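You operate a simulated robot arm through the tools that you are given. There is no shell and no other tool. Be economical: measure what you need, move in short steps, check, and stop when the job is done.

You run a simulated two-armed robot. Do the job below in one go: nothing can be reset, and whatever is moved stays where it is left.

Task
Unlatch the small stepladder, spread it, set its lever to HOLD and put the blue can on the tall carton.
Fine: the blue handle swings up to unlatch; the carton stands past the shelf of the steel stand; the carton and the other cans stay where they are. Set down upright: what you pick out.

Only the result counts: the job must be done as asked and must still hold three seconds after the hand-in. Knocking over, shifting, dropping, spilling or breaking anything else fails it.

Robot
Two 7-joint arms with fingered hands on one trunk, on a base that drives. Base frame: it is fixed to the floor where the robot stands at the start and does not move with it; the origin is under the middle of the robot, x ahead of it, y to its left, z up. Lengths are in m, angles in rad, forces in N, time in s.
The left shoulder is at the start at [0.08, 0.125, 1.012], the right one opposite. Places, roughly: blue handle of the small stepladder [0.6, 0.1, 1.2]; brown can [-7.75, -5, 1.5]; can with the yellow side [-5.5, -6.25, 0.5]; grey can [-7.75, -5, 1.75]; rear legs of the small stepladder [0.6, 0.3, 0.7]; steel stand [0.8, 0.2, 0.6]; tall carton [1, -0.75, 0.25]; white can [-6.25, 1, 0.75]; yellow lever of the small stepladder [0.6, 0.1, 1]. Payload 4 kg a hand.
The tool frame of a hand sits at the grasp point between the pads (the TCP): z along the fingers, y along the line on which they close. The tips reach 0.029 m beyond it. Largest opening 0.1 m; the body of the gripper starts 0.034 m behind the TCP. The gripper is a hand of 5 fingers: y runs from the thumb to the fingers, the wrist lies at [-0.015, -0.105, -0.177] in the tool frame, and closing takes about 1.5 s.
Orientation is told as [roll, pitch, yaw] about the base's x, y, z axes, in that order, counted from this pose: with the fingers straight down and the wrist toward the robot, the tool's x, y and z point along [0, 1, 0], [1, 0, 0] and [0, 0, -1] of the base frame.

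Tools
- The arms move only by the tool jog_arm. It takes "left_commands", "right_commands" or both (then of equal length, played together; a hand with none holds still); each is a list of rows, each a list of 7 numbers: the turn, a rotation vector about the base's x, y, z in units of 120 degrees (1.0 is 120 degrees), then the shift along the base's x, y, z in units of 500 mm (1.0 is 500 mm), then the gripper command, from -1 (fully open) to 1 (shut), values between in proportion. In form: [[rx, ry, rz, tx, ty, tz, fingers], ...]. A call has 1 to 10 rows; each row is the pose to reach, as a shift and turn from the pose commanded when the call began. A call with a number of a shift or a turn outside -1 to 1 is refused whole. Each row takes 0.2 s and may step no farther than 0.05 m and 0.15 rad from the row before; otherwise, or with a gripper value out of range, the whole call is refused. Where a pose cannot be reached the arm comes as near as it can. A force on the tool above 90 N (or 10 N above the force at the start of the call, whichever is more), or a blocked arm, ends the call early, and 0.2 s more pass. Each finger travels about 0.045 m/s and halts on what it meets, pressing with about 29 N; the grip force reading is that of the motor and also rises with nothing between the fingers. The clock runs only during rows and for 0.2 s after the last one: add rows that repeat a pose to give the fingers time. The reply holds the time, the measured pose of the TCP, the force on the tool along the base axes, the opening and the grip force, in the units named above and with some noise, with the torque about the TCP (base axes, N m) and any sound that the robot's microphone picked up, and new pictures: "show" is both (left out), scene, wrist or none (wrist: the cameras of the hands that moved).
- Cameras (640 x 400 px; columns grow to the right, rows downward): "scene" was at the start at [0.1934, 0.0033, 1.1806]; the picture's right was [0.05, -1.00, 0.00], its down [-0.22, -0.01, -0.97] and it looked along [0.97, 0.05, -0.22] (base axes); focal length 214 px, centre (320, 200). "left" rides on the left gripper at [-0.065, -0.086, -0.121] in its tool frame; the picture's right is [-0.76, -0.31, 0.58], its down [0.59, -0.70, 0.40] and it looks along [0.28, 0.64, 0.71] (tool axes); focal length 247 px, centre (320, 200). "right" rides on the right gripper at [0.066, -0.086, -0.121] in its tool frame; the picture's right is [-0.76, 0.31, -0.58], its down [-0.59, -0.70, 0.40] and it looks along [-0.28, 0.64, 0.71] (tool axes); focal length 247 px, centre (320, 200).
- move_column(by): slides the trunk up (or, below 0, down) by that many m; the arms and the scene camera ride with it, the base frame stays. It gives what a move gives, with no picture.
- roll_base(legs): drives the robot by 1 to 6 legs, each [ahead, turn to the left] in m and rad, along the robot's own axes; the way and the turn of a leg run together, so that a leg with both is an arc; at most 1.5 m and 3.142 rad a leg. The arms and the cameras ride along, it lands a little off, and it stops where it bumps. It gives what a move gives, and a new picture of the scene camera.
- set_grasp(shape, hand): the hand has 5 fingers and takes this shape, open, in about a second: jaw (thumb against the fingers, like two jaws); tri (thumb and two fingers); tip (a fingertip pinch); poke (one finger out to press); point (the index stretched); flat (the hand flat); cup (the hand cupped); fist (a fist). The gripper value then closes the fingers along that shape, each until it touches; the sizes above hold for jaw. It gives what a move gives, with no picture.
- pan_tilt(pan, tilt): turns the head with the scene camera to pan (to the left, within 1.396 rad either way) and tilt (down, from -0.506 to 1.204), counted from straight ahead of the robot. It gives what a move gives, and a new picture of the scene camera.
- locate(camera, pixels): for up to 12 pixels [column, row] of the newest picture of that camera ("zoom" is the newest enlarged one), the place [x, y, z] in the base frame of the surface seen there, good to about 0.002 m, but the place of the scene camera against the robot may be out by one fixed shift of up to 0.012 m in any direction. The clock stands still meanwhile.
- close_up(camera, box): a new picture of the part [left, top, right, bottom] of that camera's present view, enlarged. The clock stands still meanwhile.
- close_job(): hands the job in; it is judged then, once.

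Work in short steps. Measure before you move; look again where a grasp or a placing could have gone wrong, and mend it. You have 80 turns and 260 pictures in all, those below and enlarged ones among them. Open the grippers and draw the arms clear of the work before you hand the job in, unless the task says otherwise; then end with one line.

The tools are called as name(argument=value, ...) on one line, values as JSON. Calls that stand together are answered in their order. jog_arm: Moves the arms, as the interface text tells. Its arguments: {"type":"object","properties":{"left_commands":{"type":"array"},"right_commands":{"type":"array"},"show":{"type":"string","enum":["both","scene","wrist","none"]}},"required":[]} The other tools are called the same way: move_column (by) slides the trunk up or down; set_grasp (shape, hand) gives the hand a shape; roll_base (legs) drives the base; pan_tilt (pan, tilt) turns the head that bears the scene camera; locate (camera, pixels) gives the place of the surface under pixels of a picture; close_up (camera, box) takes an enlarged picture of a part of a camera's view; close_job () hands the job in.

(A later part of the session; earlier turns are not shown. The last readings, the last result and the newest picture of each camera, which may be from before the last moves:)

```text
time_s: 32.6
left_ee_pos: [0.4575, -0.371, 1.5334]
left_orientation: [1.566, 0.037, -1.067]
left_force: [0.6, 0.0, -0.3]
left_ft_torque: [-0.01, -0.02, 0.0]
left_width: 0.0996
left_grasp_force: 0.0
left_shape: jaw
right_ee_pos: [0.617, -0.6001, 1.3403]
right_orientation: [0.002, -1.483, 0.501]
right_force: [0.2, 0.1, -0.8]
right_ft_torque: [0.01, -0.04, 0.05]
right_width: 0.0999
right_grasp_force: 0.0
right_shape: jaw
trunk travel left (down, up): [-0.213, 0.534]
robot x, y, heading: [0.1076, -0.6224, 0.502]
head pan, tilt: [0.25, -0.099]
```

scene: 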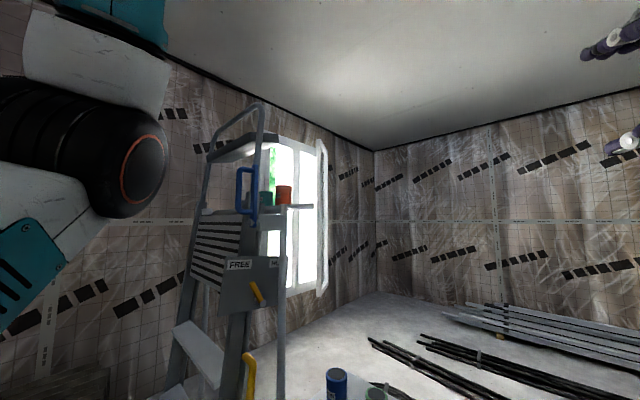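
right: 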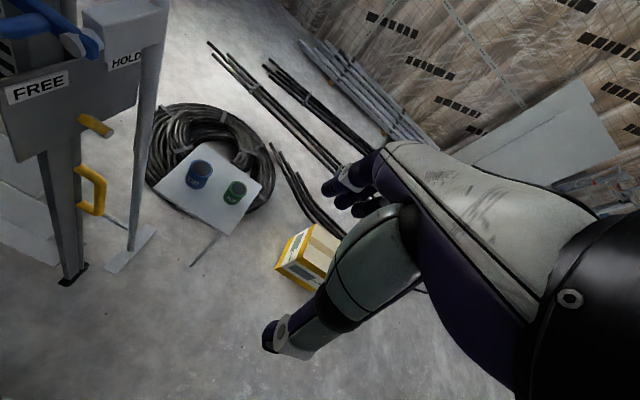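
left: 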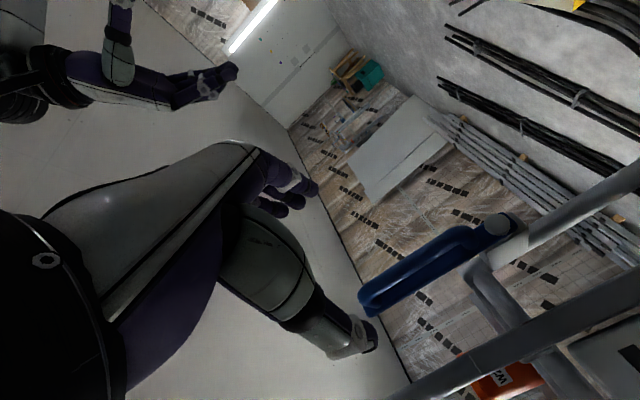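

Both hands are clear. I drive to about (0.02,−0.145) with heading 0.6.

roll_base(legs=[[0, 1.25], [0.485, 0], [0, -1.15]])

pan_tilt(pan=-0.1, tilt=0.5)

```text
time_s: 38.4
left_ee_pos: [-0.1024, 0.2431, 1.5352]
left_orientation: [1.563, 0.025, 0.17]
left_force: [-0.6, 0.5, -0.2]
left_ft_torque: [0.01, -0.05, -0.03]
left_width: 0.1
left_grasp_force: 0.1
left_shape: jaw
right_ee_pos: [0.1631, 0.3174, 1.3444]
right_orientation: [-0.168, -1.482, 1.913]
right_force: [-0.4, 0.4, 0.2]
right_ft_torque: [0.02, 0.01, 0.01]
right_width: 0.0997
right_grasp_force: 0.1
right_shape: jaw
trunk travel left (down, up): [-0.213, 0.534]
robot x, y, heading: [0.0335, -0.1712, 1.739]
head pan, tilt: [0.25, -0.099]
stopped in leg 2: the robot was blocked; the commanded pose is now the measured one
```

scene: 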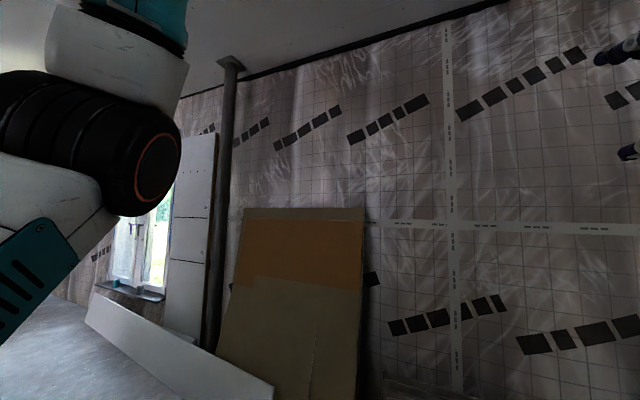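

```text
time_s: 39.4
left_ee_pos: [-0.1012, 0.2459, 1.5336]
left_orientation: [1.563, 0.025, 0.166]
left_force: [-0.9, 1.0, -0.9]
left_ft_torque: [0.03, 0.01, -0.03]
left_width: 0.0999
left_grasp_force: 0.1
left_shape: jaw
right_ee_pos: [0.1643, 0.3175, 1.3445]
right_orientation: [-0.152, -1.481, 1.899]
right_force: [-0.4, -0.1, -0.6]
right_ft_torque: [-0.01, -0.02, -0.01]
right_width: 0.0999
right_grasp_force: 0.1
right_shape: jaw
trunk travel left (down, up): [-0.213, 0.534]
robot x, y, heading: [0.0308, -0.1725, 1.739]
head pan, tilt: [-0.099, 0.499]
```

scene: 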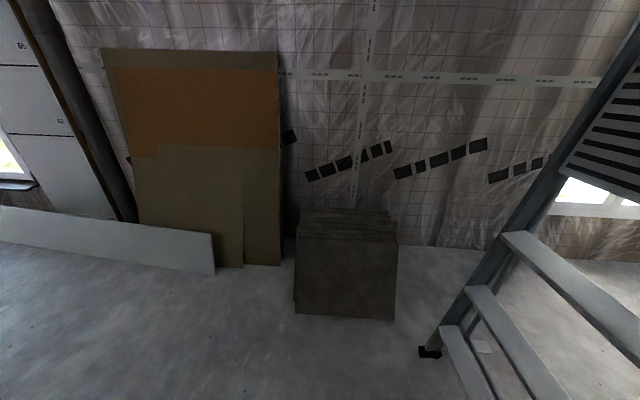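

The drive stopped a few centimetres short, so something was touched. I back off 0.1 m, turn to face the ladder, and check that nothing shifted.

roll_base(legs=[[-0.12, 0], [0, -1.14]])

locate(camera="scene", pixels=[[320, 200]])

```text
time_s: 40.3
left_ee_pos: [-0.0925, 0.2234, 1.5302]
left_orientation: [1.561, 0.032, 0.179]
left_force: [-1.0, 0.9, -0.5]
left_ft_torque: [-0.01, 0.03, -0.01]
left_width: 0.1001
left_grasp_force: 0.1
left_shape: jaw
right_ee_pos: [0.1701, 0.3027, 1.3379]
right_orientation: [-0.053, -1.473, 1.811]
right_force: [0.4, 0.0, -0.2]
right_ft_torque: [-0.04, 0.02, 0.02]
right_width: 0.0998
right_grasp_force: 0.0
right_shape: jaw
trunk travel left (down, up): [-0.213, 0.534]
robot x, y, heading: [0.0366, -0.1918, 1.762]
head pan, tilt: [-0.099, 0.499]
stopped in leg 1: the robot was blocked; the commanded pose is now the measured one
```

scene: 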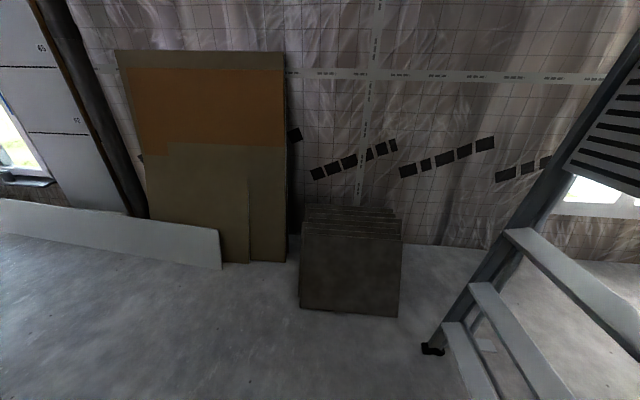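

```text
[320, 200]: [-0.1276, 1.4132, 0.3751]
```

It is blocked backward too, so something on the right side is in contact. I look to the right with the head before moving anything.

pan_tilt(pan=-1.3, tilt=0.2)

pan_tilt(pan=-1.3, tilt=0.9)

```text
time_s: 41.7
left_ee_pos: [-0.0927, 0.2225, 1.532]
left_orientation: [1.563, 0.033, 0.174]
left_force: [-0.5, -0.4, -1.0]
left_ft_torque: [0.0, 0.0, -0.02]
left_width: 0.0998
left_grasp_force: 0.2
left_shape: jaw
right_ee_pos: [0.1703, 0.3012, 1.3409]
right_orientation: [-0.065, -1.477, 1.821]
right_force: [1.0, -0.5, 0.4]
right_ft_torque: [0.0, 0.03, -0.05]
right_width: 0.1001
right_grasp_force: 0.1
right_shape: jaw
trunk travel left (down, up): [-0.213, 0.534]
robot x, y, heading: [0.0337, -0.1926, 1.762]
head pan, tilt: [-1.3, 0.201]
```

scene: 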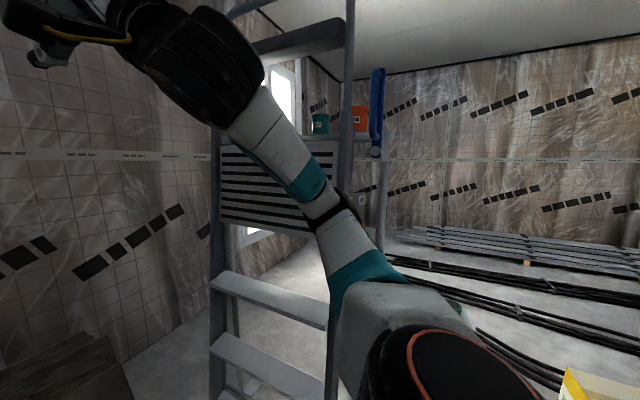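

```text
time_s: 42.8
left_ee_pos: [-0.092, 0.2229, 1.5329]
left_orientation: [1.562, 0.032, 0.176]
left_force: [-0.6, 0.7, -1.1]
left_ft_torque: [0.0, -0.01, -0.03]
left_width: 0.0997
left_grasp_force: 0.0
left_shape: jaw
right_ee_pos: [0.1719, 0.3, 1.3406]
right_orientation: [-0.069, -1.478, 1.829]
right_force: [-0.7, -0.1, 0.7]
right_ft_torque: [0.02, 0.01, 0.0]
right_width: 0.1
right_grasp_force: 0.1
right_shape: jaw
trunk travel left (down, up): [-0.213, 0.534]
robot x, y, heading: [0.0336, -0.1963, 1.766]
head pan, tilt: [-1.3, 0.901]
```

scene: 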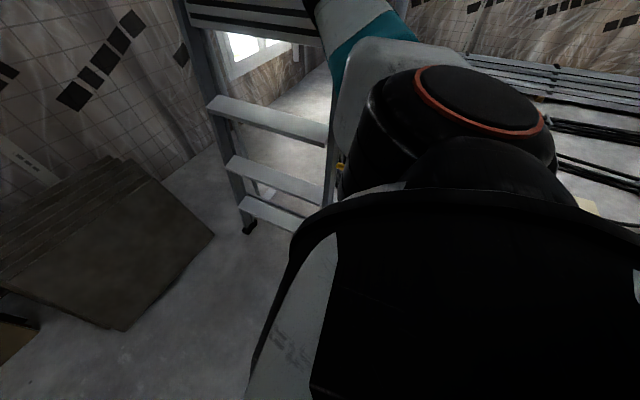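

The right elbow or forearm, at about (330,200), is close to the ladder's rail and plate. I measure it.

pan_tilt(pan=-1.39, tilt=0.4)

close_up(camera="scene", box=[200, 60, 440, 260])

locate(camera="scene", pixels=[[270, 60], [310, 130], [340, 160], [345, 180], [370, 230], [360, 130], [375, 160], [385, 180], [400, 240], [350, 100]])

```text
time_s: 43.7
left_ee_pos: [-0.0915, 0.2231, 1.5349]
left_orientation: [1.561, 0.033, 0.175]
left_force: [0.5, 0.0, -0.3]
left_ft_torque: [0.0, -0.03, -0.03]
left_width: 0.1
left_grasp_force: 0.0
left_shape: jaw
right_ee_pos: [0.1706, 0.3002, 1.3415]
right_orientation: [-0.068, -1.479, 1.827]
right_force: [-0.9, 0.7, -0.3]
right_ft_torque: [-0.01, 0.03, 0.01]
right_width: 0.0998
right_grasp_force: 0.0
right_shape: jaw
trunk travel left (down, up): [-0.213, 0.534]
robot x, y, heading: [0.032, -0.1952, 1.762]
head pan, tilt: [-1.389, 0.4]
```

scene: 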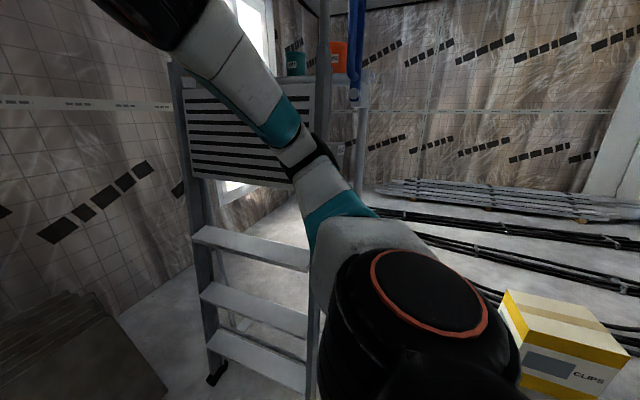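

```text
2.00 times, centred on (320, 160) of scene
```

zoom: 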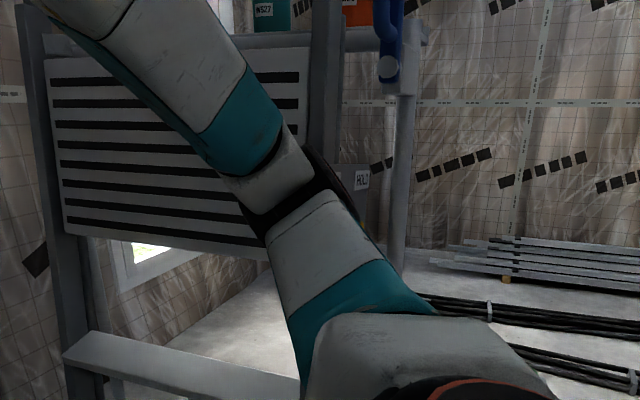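

```text
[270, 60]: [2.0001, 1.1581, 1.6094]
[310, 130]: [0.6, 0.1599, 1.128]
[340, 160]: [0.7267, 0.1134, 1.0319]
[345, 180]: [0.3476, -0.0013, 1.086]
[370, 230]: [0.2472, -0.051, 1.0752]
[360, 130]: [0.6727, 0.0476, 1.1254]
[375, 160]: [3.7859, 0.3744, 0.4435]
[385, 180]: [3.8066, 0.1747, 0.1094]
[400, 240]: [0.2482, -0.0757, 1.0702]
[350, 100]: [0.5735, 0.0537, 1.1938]
```

I measure the elbow's outer surface and the nearest ladder parts.

locate(camera="zoom", pixels=[[150, 20], [180, 90], [230, 110], [270, 150], [290, 180], [330, 180], [350, 210], [320, 230], [250, 190], [350, 170], [320, 120], [360, 290]])

pan_tilt(pan=-1.0, tilt=1.2)

```text
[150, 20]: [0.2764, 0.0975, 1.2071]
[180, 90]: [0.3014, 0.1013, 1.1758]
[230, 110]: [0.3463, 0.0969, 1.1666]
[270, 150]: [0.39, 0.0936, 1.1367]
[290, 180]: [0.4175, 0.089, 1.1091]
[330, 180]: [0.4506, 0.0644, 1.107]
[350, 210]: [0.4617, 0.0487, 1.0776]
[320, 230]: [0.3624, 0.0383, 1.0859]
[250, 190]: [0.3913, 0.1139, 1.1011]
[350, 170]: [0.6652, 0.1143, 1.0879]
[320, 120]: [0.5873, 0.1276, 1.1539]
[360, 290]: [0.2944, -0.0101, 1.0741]
```

```text
time_s: 44.8
left_ee_pos: [-0.0902, 0.2225, 1.5328]
left_orientation: [1.563, 0.033, 0.176]
left_force: [0.3, -0.2, 0.6]
left_ft_torque: [-0.02, 0.01, -0.03]
left_width: 0.1
left_grasp_force: 0.0
left_shape: jaw
right_ee_pos: [0.1707, 0.3009, 1.3406]
right_orientation: [-0.055, -1.477, 1.816]
right_force: [-0.2, 0.1, -0.1]
right_ft_torque: [0.02, 0.03, 0.01]
right_width: 0.0998
right_grasp_force: 0.1
right_shape: jaw
trunk travel left (down, up): [-0.213, 0.534]
robot x, y, heading: [0.0358, -0.1947, 1.762]
head pan, tilt: [-1.0, 1.201]
```

scene: 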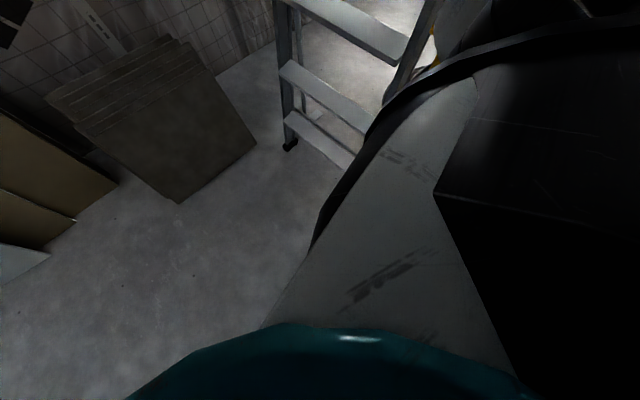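

The elbow (out to about (0.49,0.09,1.1)) is against the ladder's front. Turning left takes it away from the ladder, so I turn left and drive off in −x.

roll_base(legs=[[0, 0.6], [0, 0.7]])

pan_tilt(pan=0, tilt=0.5)

```text
time_s: 48.8
left_ee_pos: [-0.3971, -0.1712, 1.5323]
left_orientation: [1.561, 0.051, 1.459]
left_force: [-0.2, 0.2, -0.5]
left_ft_torque: [-0.01, 0.01, -0.01]
left_width: 0.1002
left_grasp_force: 0.1
left_shape: jaw
right_ee_pos: [-0.3955, 0.1023, 1.3373]
right_orientation: [0.147, -1.474, 2.888]
right_force: [-0.1, 0.4, -0.2]
right_ft_torque: [0.0, 0.0, -0.03]
right_width: 0.0998
right_grasp_force: 0.0
right_shape: jaw
trunk travel left (down, up): [-0.213, 0.534]
robot x, y, heading: [0.0358, -0.1967, 3.046]
head pan, tilt: [-1.0, 1.201]
```

scene: 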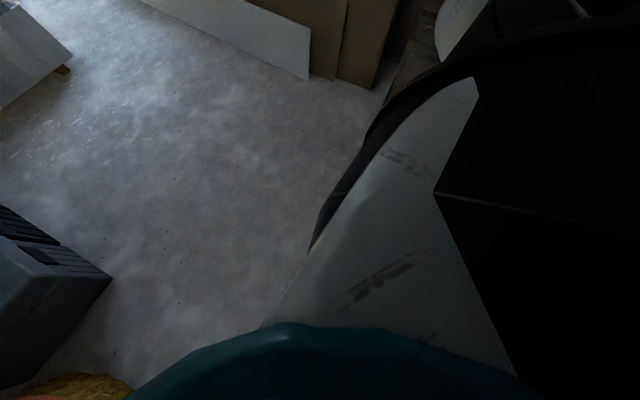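

```text
time_s: 50.1
left_ee_pos: [-0.3961, -0.1699, 1.533]
left_orientation: [1.56, 0.05, 1.459]
left_force: [0.4, -0.8, 0.0]
left_ft_torque: [-0.01, 0.01, -0.03]
left_width: 0.1003
left_grasp_force: 0.1
left_shape: jaw
right_ee_pos: [-0.3964, 0.1008, 1.3367]
right_orientation: [0.15, -1.475, 2.887]
right_force: [0.4, -1.9, 0.5]
right_ft_torque: [0.01, -0.02, -0.01]
right_width: 0.0998
right_grasp_force: 0.0
right_shape: jaw
trunk travel left (down, up): [-0.213, 0.534]
robot x, y, heading: [0.0352, -0.1972, 3.05]
head pan, tilt: [0.0, 0.499]
```

scene: 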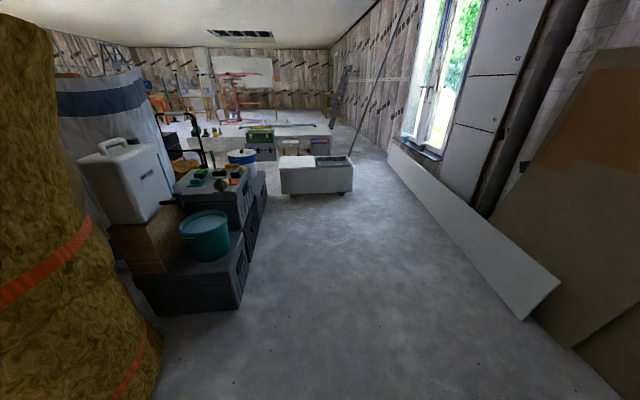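

The way ahead is clear. I drive 0.15 m away from the ladder and turn right to heading 0.6.

roll_base(legs=[[0.15, 0], [0, -1.2], [0, -1.25]])

pan_tilt(pan=-0.1, tilt=0.4)

```text
time_s: 57.6
left_ee_pos: [0.2266, 0.0866, 1.5338]
left_orientation: [1.562, 0.049, -0.945]
left_force: [0.8, 0.5, 0.1]
left_ft_torque: [-0.03, 0.02, 0.01]
left_width: 0.1
left_grasp_force: 0.1
left_shape: jaw
right_ee_pos: [0.4082, -0.1143, 1.3352]
right_orientation: [0.151, -1.475, 0.481]
right_force: [-0.2, -0.2, 0.1]
right_ft_torque: [0.0, 0.01, 0.01]
right_width: 0.1001
right_grasp_force: 0.1
right_shape: jaw
trunk travel left (down, up): [-0.213, 0.534]
robot x, y, heading: [-0.1108, -0.1834, 0.645]
head pan, tilt: [0.0, 0.499]
```

scene: 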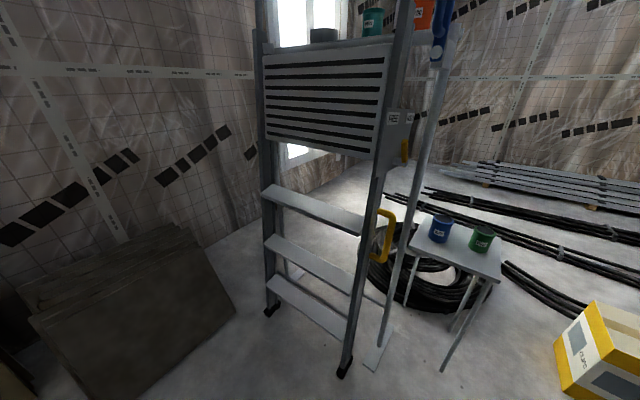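

```text
time_s: 58.3
left_ee_pos: [0.2252, 0.0877, 1.5331]
left_orientation: [1.562, 0.049, -0.945]
left_force: [-0.9, -0.6, 0.3]
left_ft_torque: [-0.01, -0.01, -0.01]
left_width: 0.1003
left_grasp_force: 0.1
left_shape: jaw
right_ee_pos: [0.4095, -0.1128, 1.3366]
right_orientation: [0.15, -1.476, 0.481]
right_force: [0.3, -0.3, -0.1]
right_ft_torque: [-0.02, 0.0, 0.01]
right_width: 0.1001
right_grasp_force: 0.1
right_shape: jaw
trunk travel left (down, up): [-0.213, 0.534]
robot x, y, heading: [-0.1141, -0.1858, 0.642]
head pan, tilt: [-0.099, 0.4]
```

scene: 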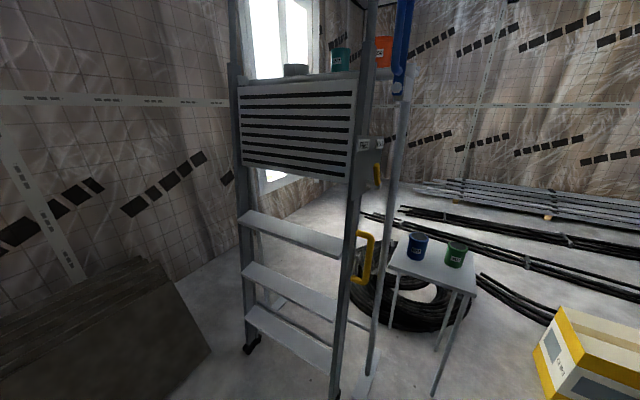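

I check that the ladder and the cans did not shift.

locate(camera="scene", pixels=[[248, 348], [371, 240], [369, 265], [361, 278], [366, 237], [377, 175], [372, 360], [416, 246], [363, 144], [390, 200]])

close_up(camera="scene", box=[320, 210, 400, 300])

```text
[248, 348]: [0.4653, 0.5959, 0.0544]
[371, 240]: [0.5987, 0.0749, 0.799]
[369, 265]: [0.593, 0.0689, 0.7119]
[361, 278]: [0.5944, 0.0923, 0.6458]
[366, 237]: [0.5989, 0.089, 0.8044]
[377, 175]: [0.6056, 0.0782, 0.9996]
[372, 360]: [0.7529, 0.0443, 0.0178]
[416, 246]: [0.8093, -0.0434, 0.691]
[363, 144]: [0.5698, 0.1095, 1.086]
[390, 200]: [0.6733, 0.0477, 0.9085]
```

```text
4.44 times, centred on (360, 255) of scene
```

zoom: 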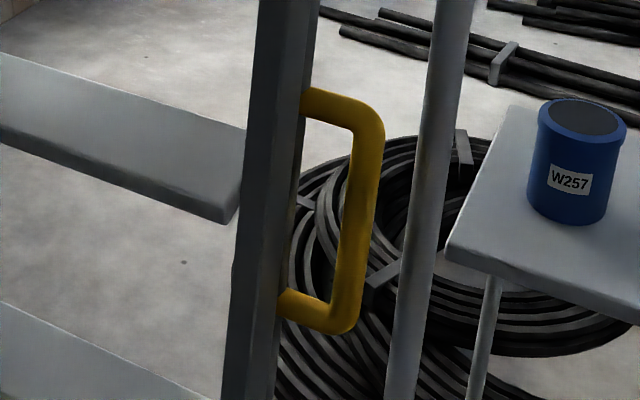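

Nothing shifted. I lower the trunk 0.18 m and roll the right hand so its jaws close horizontally, with the thumb to the right.

move_column(by=-0.18)

jog_arm(right_commands=[[-0.0569, -0.04255, 0, -0.01, 0.0, -0.05, -1], [-0.1138, -0.0851, 0, -0.02, 0, -0.1, -1], [-0.1707, -0.1277, 0, -0.02, 0, -0.15, -1], [-0.2276, -0.1702, 0, -0.02, 0, -0.2, -1], [-0.2845, -0.2128, 0, -0.02, 0, -0.25, -1], [-0.3414, -0.2553, 0, -0.02, 0, -0.3, -1], [-0.3983, -0.2979, 0, -0.02, 0, -0.35, -1], [-0.4552, -0.3404, 0, -0.02, 0, -0.4, -1], [-0.5121, -0.383, 0, -0.02, 0, -0.45, -1], [-0.569, -0.4255, 0, -0.02, 0, -0.5, -1]], show="both")

```text
time_s: 60.3
left_ee_pos: [0.2248, 0.0879, 1.3535]
left_orientation: [1.562, 0.051, -0.946]
left_force: [-0.2, -0.5, 0.1]
left_ft_torque: [-0.01, -0.02, 0.0]
left_width: 0.0999
left_grasp_force: 0.1
left_shape: jaw
right_ee_pos: [0.4074, -0.1155, 1.157]
right_orientation: [0.154, -1.477, 0.476]
right_force: [-0.1, 0.2, 0.8]
right_ft_torque: [-0.02, 0.02, 0.0]
right_width: 0.1001
right_grasp_force: 0.0
right_shape: jaw
trunk travel left (down, up): [-0.033, 0.714]
robot x, y, heading: [-0.1154, -0.1837, 0.64]
head pan, tilt: [-0.099, 0.4]
```

```text
time_s: 62.5
left_ee_pos: [0.2261, 0.0882, 1.3532]
left_orientation: [1.562, 0.052, -0.945]
left_force: [0.2, -0.4, 0.4]
left_ft_torque: [0.0, 0.01, -0.03]
left_width: 0.1001
left_grasp_force: 0.1
left_shape: jaw
right_ee_pos: [0.4519, -0.1285, 0.9291]
right_orientation: [-1.573, -0.095, 2.12]
right_force: [0.2, 0.8, -0.1]
right_ft_torque: [0.03, 0.0, -0.04]
right_width: 0.1
right_grasp_force: 0.1
right_shape: jaw
right hand out of reach, approached as far as the arm can: row 2, 3, 4, 5, 6, 7, 8, 9, 10
trunk travel left (down, up): [-0.033, 0.714]
robot x, y, heading: [-0.113, -0.1852, 0.638]
head pan, tilt: [-0.099, 0.4]
```

scene: 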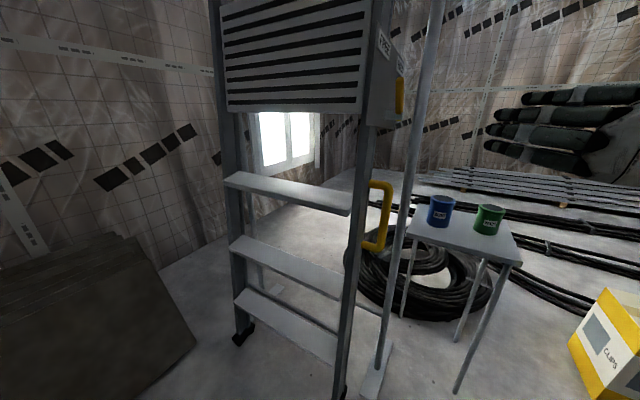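
right: 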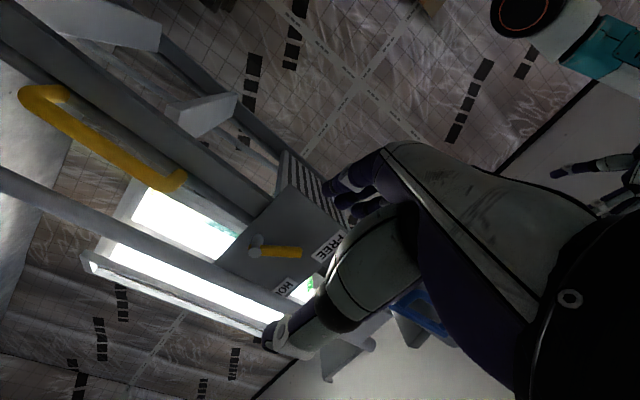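

The hand is rolled and at (0.452,−0.129,0.929). I step toward the pre-grasp point near (0.50,0,0.73), with the jaws partly closed.

jog_arm(right_commands=[[0, 0, 0, 0.03, 0.02, -0.075, -0.6], [0, 0, 0, 0.06, 0.05, -0.15, -0.5], [0, 0, 0, 0.09, 0.09, -0.22, -0.4], [0, 0, 0, 0.12, 0.13, -0.29, -0.4], [0, 0, 0, 0.15, 0.17, -0.35, -0.4]], show="both")

```text
time_s: 63.7
left_ee_pos: [0.2255, 0.0871, 1.3517]
left_orientation: [1.562, 0.051, -0.945]
left_force: [-0.8, 0.4, 0.2]
left_ft_torque: [-0.02, 0.02, -0.01]
left_width: 0.0999
left_grasp_force: 0.0
left_shape: jaw
right_ee_pos: [0.468, -0.0797, 0.9115]
right_orientation: [-1.567, -0.097, 2.117]
right_force: [0.2, 1.2, 0.0]
right_ft_torque: [0.02, -0.01, 0.03]
right_width: 0.0701
right_grasp_force: 0.0
right_shape: jaw
right hand out of reach, approached as far as the arm can: row 1, 2, 3, 4, 5
trunk travel left (down, up): [-0.033, 0.714]
robot x, y, heading: [-0.1111, -0.1807, 0.638]
head pan, tilt: [-0.099, 0.4]
```

scene: 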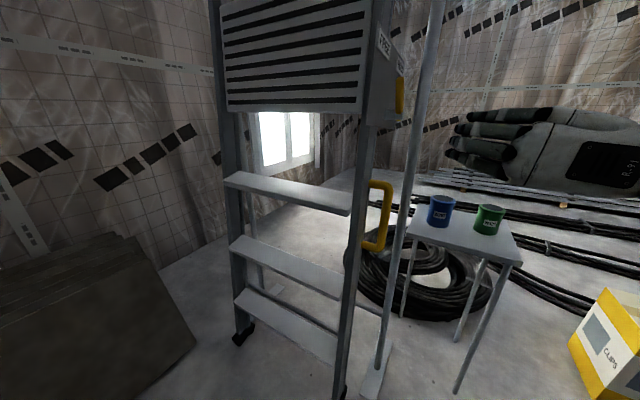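
right: 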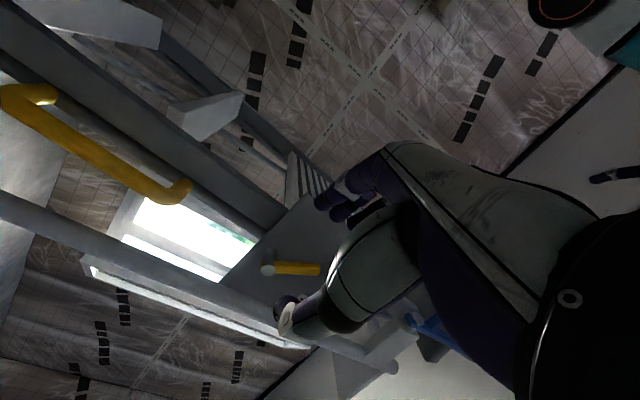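

The hand cannot go lower while level. I tilt the fingers down about 0.6 rad, which keeps the closing direction horizontal and should let the arm reach.

jog_arm(right_commands=[[-0.034, 0.046, 0, 0, 0, 0.02, -0.4], [-0.068, 0.092, 0, 0.0, 0.0, 0.04, -0.4], [-0.103, 0.137, 0, 0.0, 0.0, 0.04, -0.4], [-0.137, 0.183, 0, 0.0, 0.0, 0.04, -0.4], [-0.171, 0.229, 0, 0.0, 0.0, 0.04, -0.4]], show="both")

```text
time_s: 64.9
left_ee_pos: [0.2249, 0.0876, 1.3536]
left_orientation: [1.56, 0.051, -0.947]
left_force: [0.3, -0.2, 0.5]
left_ft_torque: [0.0, -0.01, 0.0]
left_width: 0.1
left_grasp_force: 0.1
left_shape: jaw
right_ee_pos: [0.4739, -0.0781, 0.9257]
right_orientation: [-0.974, -0.025, 2.081]
right_force: [0.1, -1.2, 0.5]
right_ft_torque: [0.02, 0.04, 0.01]
right_width: 0.0701
right_grasp_force: 0.3
right_shape: jaw
trunk travel left (down, up): [-0.033, 0.714]
robot x, y, heading: [-0.1153, -0.1825, 0.645]
head pan, tilt: [-0.099, 0.4]
```

scene: 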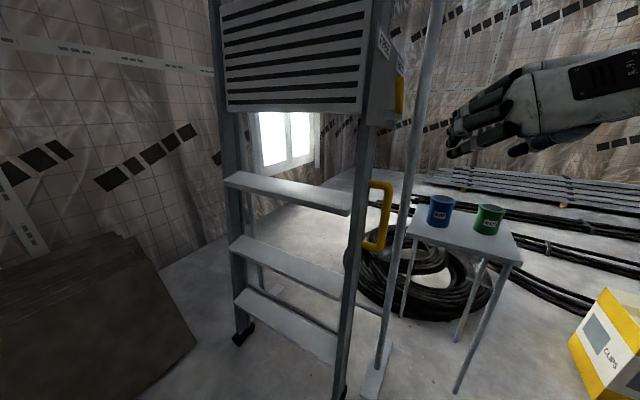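
right: 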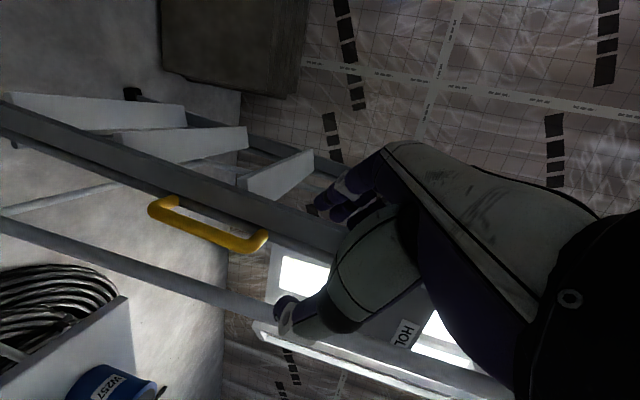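

That was reachable. I move to the pre-grasp point at about (0.535,0.021,0.786), 0.1 m back along the fingers.

jog_arm(right_commands=[[0, 0, 0, 0.03, 0.05, -0.07, -0.4], [0, 0, 0, 0.06, 0.1, -0.14, -0.4], [0, 0, 0, 0.09, 0.15, -0.21, -0.4], [0, 0, 0, 0.122, 0.2, -0.28, -0.4]], show="both")

```text
time_s: 65.9
left_ee_pos: [0.2269, 0.0879, 1.3517]
left_orientation: [1.56, 0.051, -0.948]
left_force: [-0.3, 0.5, -0.2]
left_ft_torque: [-0.01, -0.01, 0.0]
left_width: 0.1
left_grasp_force: 0.1
left_shape: jaw
right_ee_pos: [0.5381, 0.0208, 0.7852]
right_orientation: [-0.977, -0.03, 2.079]
right_force: [0.5, 1.2, 0.7]
right_ft_torque: [-0.01, 0.03, -0.03]
right_width: 0.0703
right_grasp_force: 0.1
right_shape: jaw
trunk travel left (down, up): [-0.033, 0.714]
robot x, y, heading: [-0.1126, -0.1866, 0.639]
head pan, tilt: [-0.099, 0.4]
```

scene: 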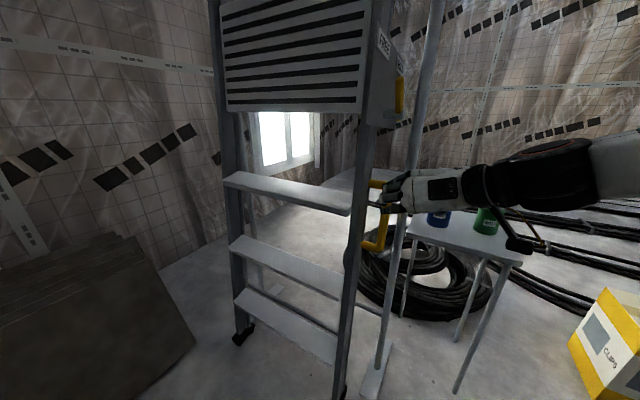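
right: 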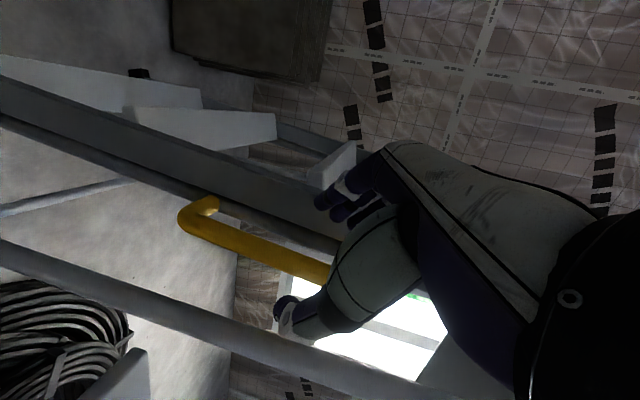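

The bar lies between the thumb at (290,300) and the fingers at (340,195). I narrow the jaws and advance 0.085 m along the fingers.

jog_arm(right_commands=[[0, 0, 0, 0, 0, 0, -0.1], [0, 0, 0, 0.04, 0.03, -0.033, -0.1], [0, 0, 0, 0.075, 0.056, -0.063, -0.1], [0, 0, 0, 0.11, 0.083, -0.094, -0.1]], show="both")

close_up(camera="scene", box=[320, 140, 440, 280])

```text
time_s: 66.9
left_ee_pos: [0.2254, 0.0885, 1.3528]
left_orientation: [1.56, 0.05, -0.945]
left_force: [-0.2, -0.2, -0.6]
left_ft_torque: [-0.04, 0.01, 0.0]
left_width: 0.0999
left_grasp_force: 0.1
left_shape: jaw
right_ee_pos: [0.5909, 0.0652, 0.7363]
right_orientation: [-0.977, -0.029, 2.079]
right_force: [0.0, -0.1, -1.1]
right_ft_torque: [0.01, 0.02, 0.04]
right_width: 0.0552
right_grasp_force: 0.0
right_shape: jaw
trunk travel left (down, up): [-0.033, 0.714]
robot x, y, heading: [-0.1132, -0.1826, 0.641]
head pan, tilt: [-0.099, 0.4]
```

scene: 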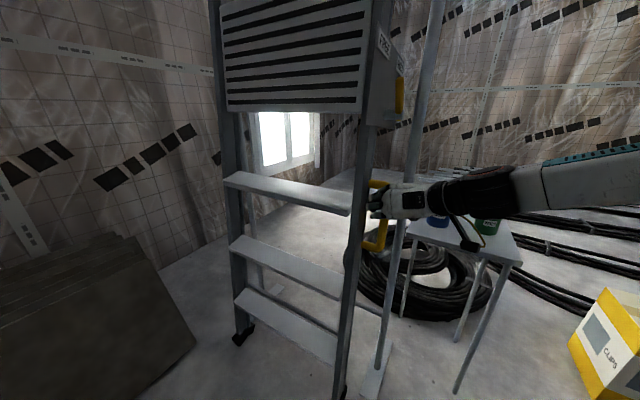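
right: 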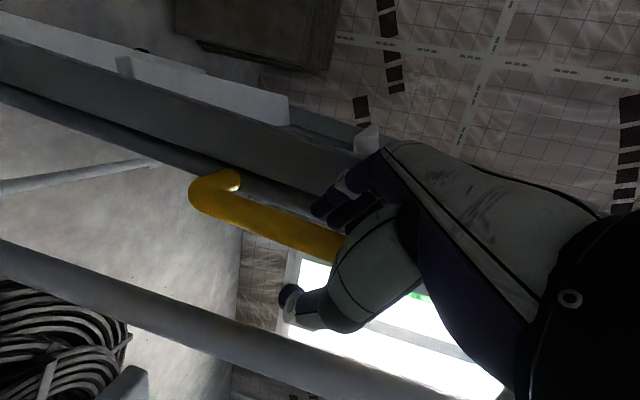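

```text
2.86 times, centred on (380, 210) of scene
```

zoom: 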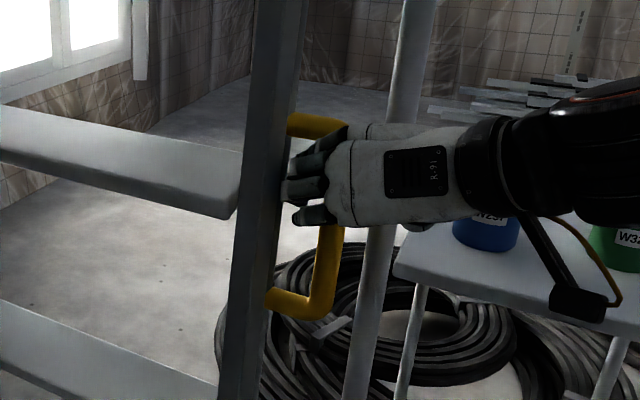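

The jaws straddle the bar. I close on it.

jog_arm(right_commands=[[0, 0, 0, 0.01, 0.006, 0, 0.4], [0, 0, 0, 0.01, 0.006, 0, 1], [0, 0, 0, 0.01, 0.006, 0, 1], [0, 0, 0, 0.01, 0.006, 0, 1], [0, 0, 0, 0.01, 0.006, 0, 1], [0, 0, 0, 0.01, 0.006, 0, 1]], show="wrist")

```text
time_s: 68.3
left_ee_pos: [0.2277, 0.0893, 1.3522]
left_orientation: [1.561, 0.051, -0.944]
left_force: [-1.1, -0.2, 1.2]
left_ft_torque: [0.01, 0.0, -0.01]
left_width: 0.1
left_grasp_force: 0.0
left_shape: jaw
right_ee_pos: [0.5958, 0.0681, 0.738]
right_orientation: [-0.978, -0.028, 2.081]
right_force: [5.3, 8.3, -2.3]
right_ft_torque: [-0.15, -0.18, 0.03]
right_width: 0.0104
right_grasp_force: 29.2
right_shape: jaw
trunk travel left (down, up): [-0.033, 0.714]
robot x, y, heading: [-0.111, -0.1838, 0.641]
head pan, tilt: [-0.099, 0.4]
```

right: 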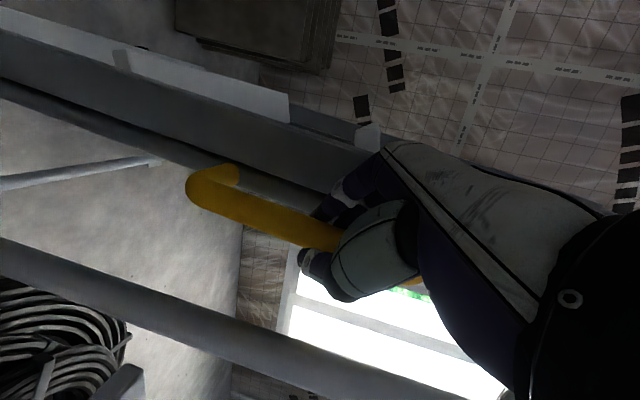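

The grip is held. I test 0.03 m toward +x.

jog_arm(right_commands=[[0, 0, 0, 0.02, 0, 0, 1], [0, 0, 0, 0.04, 0, 0, 1], [0, 0, 0, 0.06, 0, 0, 1]], show="both")

```text
time_s: 69.1
left_ee_pos: [0.2189, 0.088, 1.3564]
left_orientation: [1.565, 0.047, -0.946]
left_force: [0.1, 0.8, 0.3]
left_ft_torque: [-0.02, 0.01, 0.0]
left_width: 0.0998
left_grasp_force: 0.0
left_shape: jaw
right_ee_pos: [0.611, 0.0706, 0.7365]
right_orientation: [-0.968, -0.03, 2.113]
right_force: [-63.9, -5.0, -5.5]
right_ft_torque: [0.72, -3.04, 1.18]
right_width: 0.0114
right_grasp_force: 29.0
right_shape: jaw
trunk travel left (down, up): [-0.033, 0.714]
robot x, y, heading: [-0.113, -0.1843, 0.644]
head pan, tilt: [-0.099, 0.4]
```

scene: 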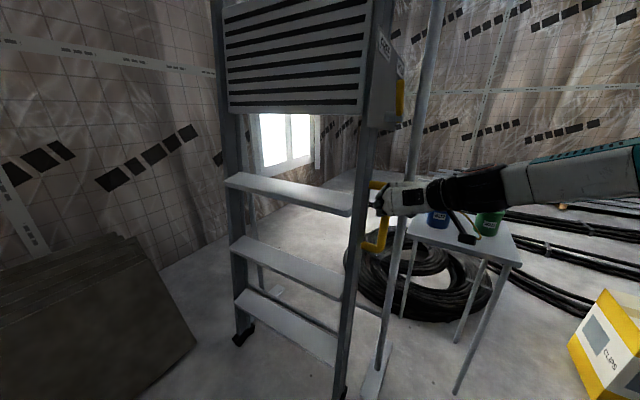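
right: 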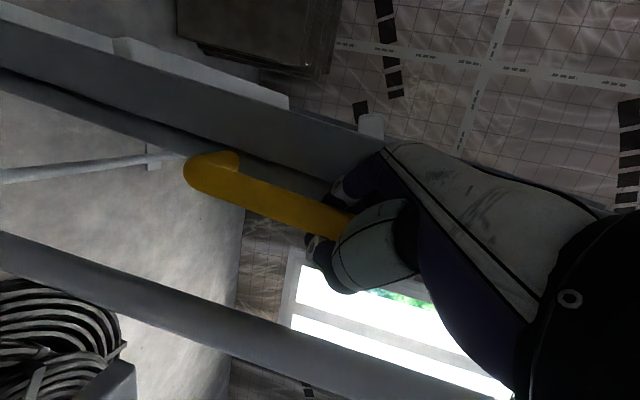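

+x meets a stiff 64 N. I release that and test the pull toward −x.

jog_arm(right_commands=[[0, 0, 0, -0.03, 0, 0, 1], [0, 0, 0, -0.06, 0, 0, 1], [0, 0, 0, -0.08, 0, 0, 1], [0, 0, 0, -0.1, 0, 0, 1]], show="both")

```text
time_s: 70.1
left_ee_pos: [0.2266, 0.0907, 1.3517]
left_orientation: [1.559, 0.048, -0.949]
left_force: [-0.4, 0.8, 0.7]
left_ft_torque: [0.01, 0.0, -0.04]
left_width: 0.0998
left_grasp_force: 0.1
left_shape: jaw
right_ee_pos: [0.577, 0.0693, 0.7378]
right_orientation: [-0.978, -0.025, 2.081]
right_force: [2.0, 35.4, -5.1]
right_ft_torque: [-0.3, -1.86, -0.03]
right_width: 0.0097
right_grasp_force: 29.1
right_shape: jaw
trunk travel left (down, up): [-0.033, 0.714]
robot x, y, heading: [-0.1157, -0.1819, 0.637]
head pan, tilt: [-0.099, 0.4]
```

scene: 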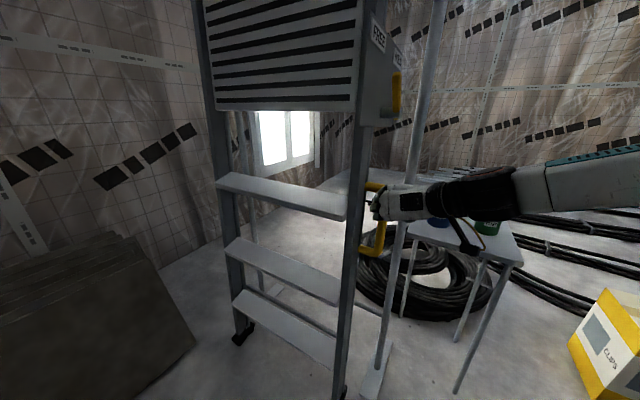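
right: 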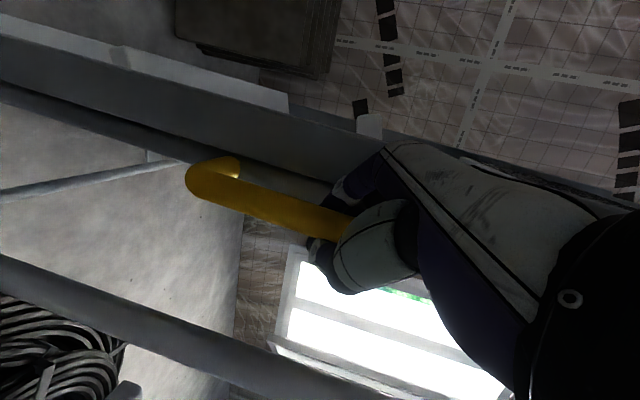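

The pull to −x goes easily (2 N in x), and the ladder's upper part moved in the scene picture. I measure how it moved.

locate(camera="scene", pixels=[[245, 330], [340, 385], [215, 60], [350, 90], [379, 190], [380, 235], [379, 38], [396, 90], [230, 200], [362, 150], [400, 250], [213, 150]])

close_up(camera="scene", box=[200, 180, 440, 400])

```text
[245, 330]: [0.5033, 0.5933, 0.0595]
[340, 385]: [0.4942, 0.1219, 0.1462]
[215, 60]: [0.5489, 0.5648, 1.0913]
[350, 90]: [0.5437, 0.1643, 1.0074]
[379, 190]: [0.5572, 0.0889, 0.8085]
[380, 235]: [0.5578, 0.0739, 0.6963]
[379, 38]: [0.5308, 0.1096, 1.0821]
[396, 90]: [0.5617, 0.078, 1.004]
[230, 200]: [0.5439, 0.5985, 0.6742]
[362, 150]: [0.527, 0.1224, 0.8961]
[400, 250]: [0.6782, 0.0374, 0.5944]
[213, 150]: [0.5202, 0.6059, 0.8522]
```

```text
1.82 times, centred on (320, 290) of scene
```

zoom: 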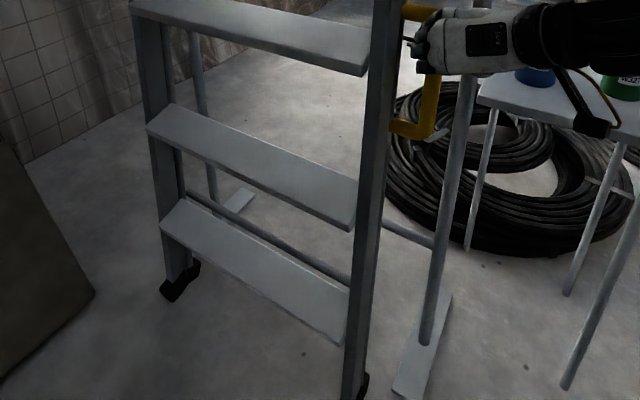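

The label moved from x=0.570 to 0.531 and the grip from 0.599 to 0.557. I tilt the head up to see the top of the ladder against the stand.

pan_tilt(pan=-0.1, tilt=-0.1)

close_up(camera="scene", box=[180, 80, 460, 360])

```text
time_s: 71.0
left_ee_pos: [0.2255, 0.0922, 1.3532]
left_orientation: [1.558, 0.05, -0.948]
left_force: [-0.5, -0.3, -0.6]
left_ft_torque: [0.0, 0.0, 0.02]
left_width: 0.0997
left_grasp_force: 0.0
left_shape: jaw
right_ee_pos: [0.5768, 0.0688, 0.7371]
right_orientation: [-0.975, -0.026, 2.08]
right_force: [5.7, 38.0, -0.3]
right_ft_torque: [-0.28, -1.61, -0.11]
right_width: 0.0096
right_grasp_force: 28.6
right_shape: jaw
trunk travel left (down, up): [-0.033, 0.714]
robot x, y, heading: [-0.1129, -0.1837, 0.642]
head pan, tilt: [-0.099, -0.099]
```

scene: 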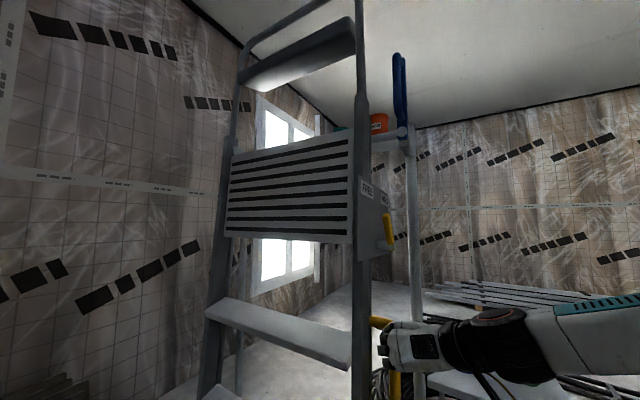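

```text
1.43 times, centred on (320, 220) of scene
```

zoom: 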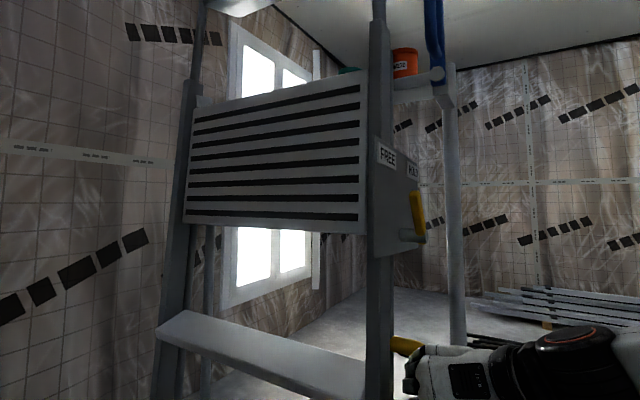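

I compare the left and right rails at several heights in this picture.

locate(camera="zoom", pixels=[[205, 130], [195, 210], [355, 100], [350, 220], [378, 60], [380, 250], [388, 155], [411, 172], [418, 215], [170, 260], [183, 130], [450, 130]])

pan_tilt(pan=0.1, tilt=0.9)

```text
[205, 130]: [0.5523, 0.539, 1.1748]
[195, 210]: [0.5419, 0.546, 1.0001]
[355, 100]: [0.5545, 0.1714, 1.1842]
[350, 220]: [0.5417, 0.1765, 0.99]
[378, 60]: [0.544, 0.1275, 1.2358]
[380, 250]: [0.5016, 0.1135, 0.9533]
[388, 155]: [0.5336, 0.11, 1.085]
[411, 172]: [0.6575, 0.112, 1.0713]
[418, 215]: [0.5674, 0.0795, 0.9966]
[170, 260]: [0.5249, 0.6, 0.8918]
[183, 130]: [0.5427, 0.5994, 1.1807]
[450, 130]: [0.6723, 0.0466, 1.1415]
```

```text
time_s: 72.3
left_ee_pos: [0.2255, 0.0922, 1.3533]
left_orientation: [1.56, 0.048, -0.947]
left_force: [-0.4, -0.8, -0.7]
left_ft_torque: [0.0, 0.0, 0.02]
left_width: 0.0999
left_grasp_force: 0.0
left_shape: jaw
right_ee_pos: [0.5753, 0.0684, 0.7376]
right_orientation: [-0.978, -0.025, 2.081]
right_force: [5.2, 30.0, 2.5]
right_ft_torque: [-0.08, -1.57, -0.07]
right_width: 0.01
right_grasp_force: 29.1
right_shape: jaw
trunk travel left (down, up): [-0.033, 0.714]
robot x, y, heading: [-0.1146, -0.1855, 0.636]
head pan, tilt: [0.099, 0.901]
```

scene: 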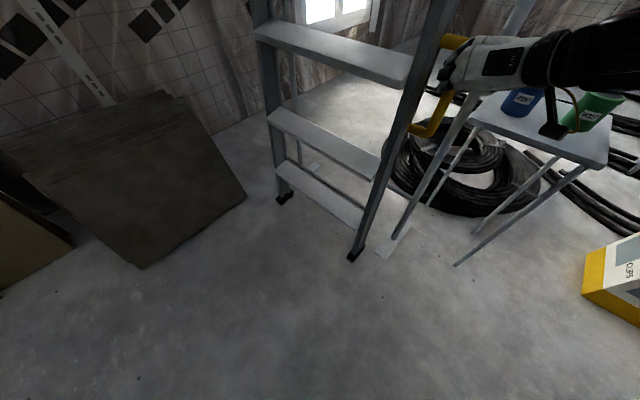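

The ladder's front frame, with grip, plate and lever, tilts toward the robot about its base; the stand stays still. I pull a further 0.06 m and re-measure to learn the pivot, easing the side force.

jog_arm(right_commands=[[0, -0.006, 0, -0.02, 0.006, 0.002, 1], [0, -0.012, 0, -0.045, 0.012, 0.003, 1], [0, -0.018, 0, -0.07, 0.012, 0.005, 1], [0, -0.024, 0, -0.095, 0.012, 0.007, 1], [0, -0.03, 0, -0.12, 0.012, 0.01, 1]], show="both")

pan_tilt(pan=-0.1, tilt=0.2)

```text
time_s: 73.5
left_ee_pos: [0.2252, 0.0888, 1.3532]
left_orientation: [1.562, 0.05, -0.947]
left_force: [0.3, 0.0, 0.1]
left_ft_torque: [0.03, 0.01, 0.01]
left_width: 0.0999
left_grasp_force: 0.1
left_shape: jaw
right_ee_pos: [0.5102, 0.0706, 0.7392]
right_orientation: [-1.025, 0.003, 2.086]
right_force: [-7.8, -1.1, -12.3]
right_ft_torque: [0.38, -2.37, 0.38]
right_width: 0.0098
right_grasp_force: 29.0
right_shape: jaw
trunk travel left (down, up): [-0.033, 0.714]
robot x, y, heading: [-0.1155, -0.1831, 0.641]
head pan, tilt: [0.099, 0.901]
```

scene: 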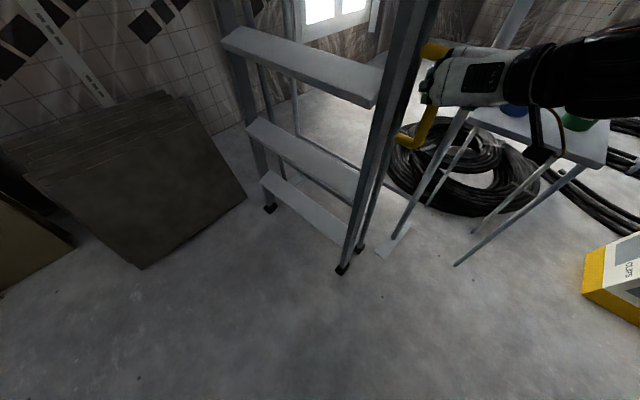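
right: 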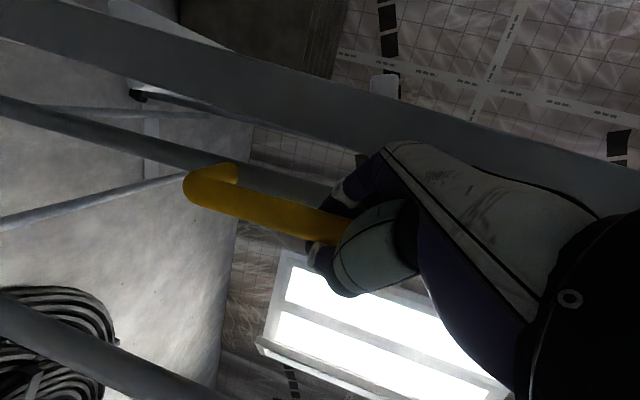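

```text
time_s: 74.5
left_ee_pos: [0.2272, 0.0904, 1.3514]
left_orientation: [1.559, 0.051, -0.945]
left_force: [0.2, 0.4, 0.0]
left_ft_torque: [0.02, -0.01, 0.0]
left_width: 0.0995
left_grasp_force: 0.0
left_shape: jaw
right_ee_pos: [0.5157, 0.0726, 0.7403]
right_orientation: [-1.026, 0.004, 2.078]
right_force: [4.0, -3.2, -19.2]
right_ft_torque: [0.1, -1.73, 0.2]
right_width: 0.0099
right_grasp_force: 29.1
right_shape: jaw
trunk travel left (down, up): [-0.033, 0.714]
robot x, y, heading: [-0.1138, -0.1838, 0.641]
head pan, tilt: [-0.099, 0.201]
```

scene: 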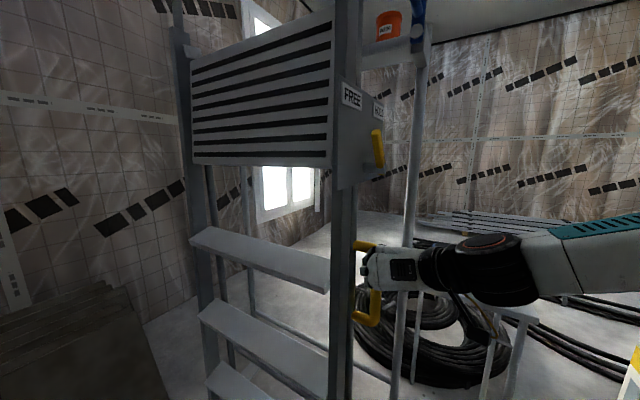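

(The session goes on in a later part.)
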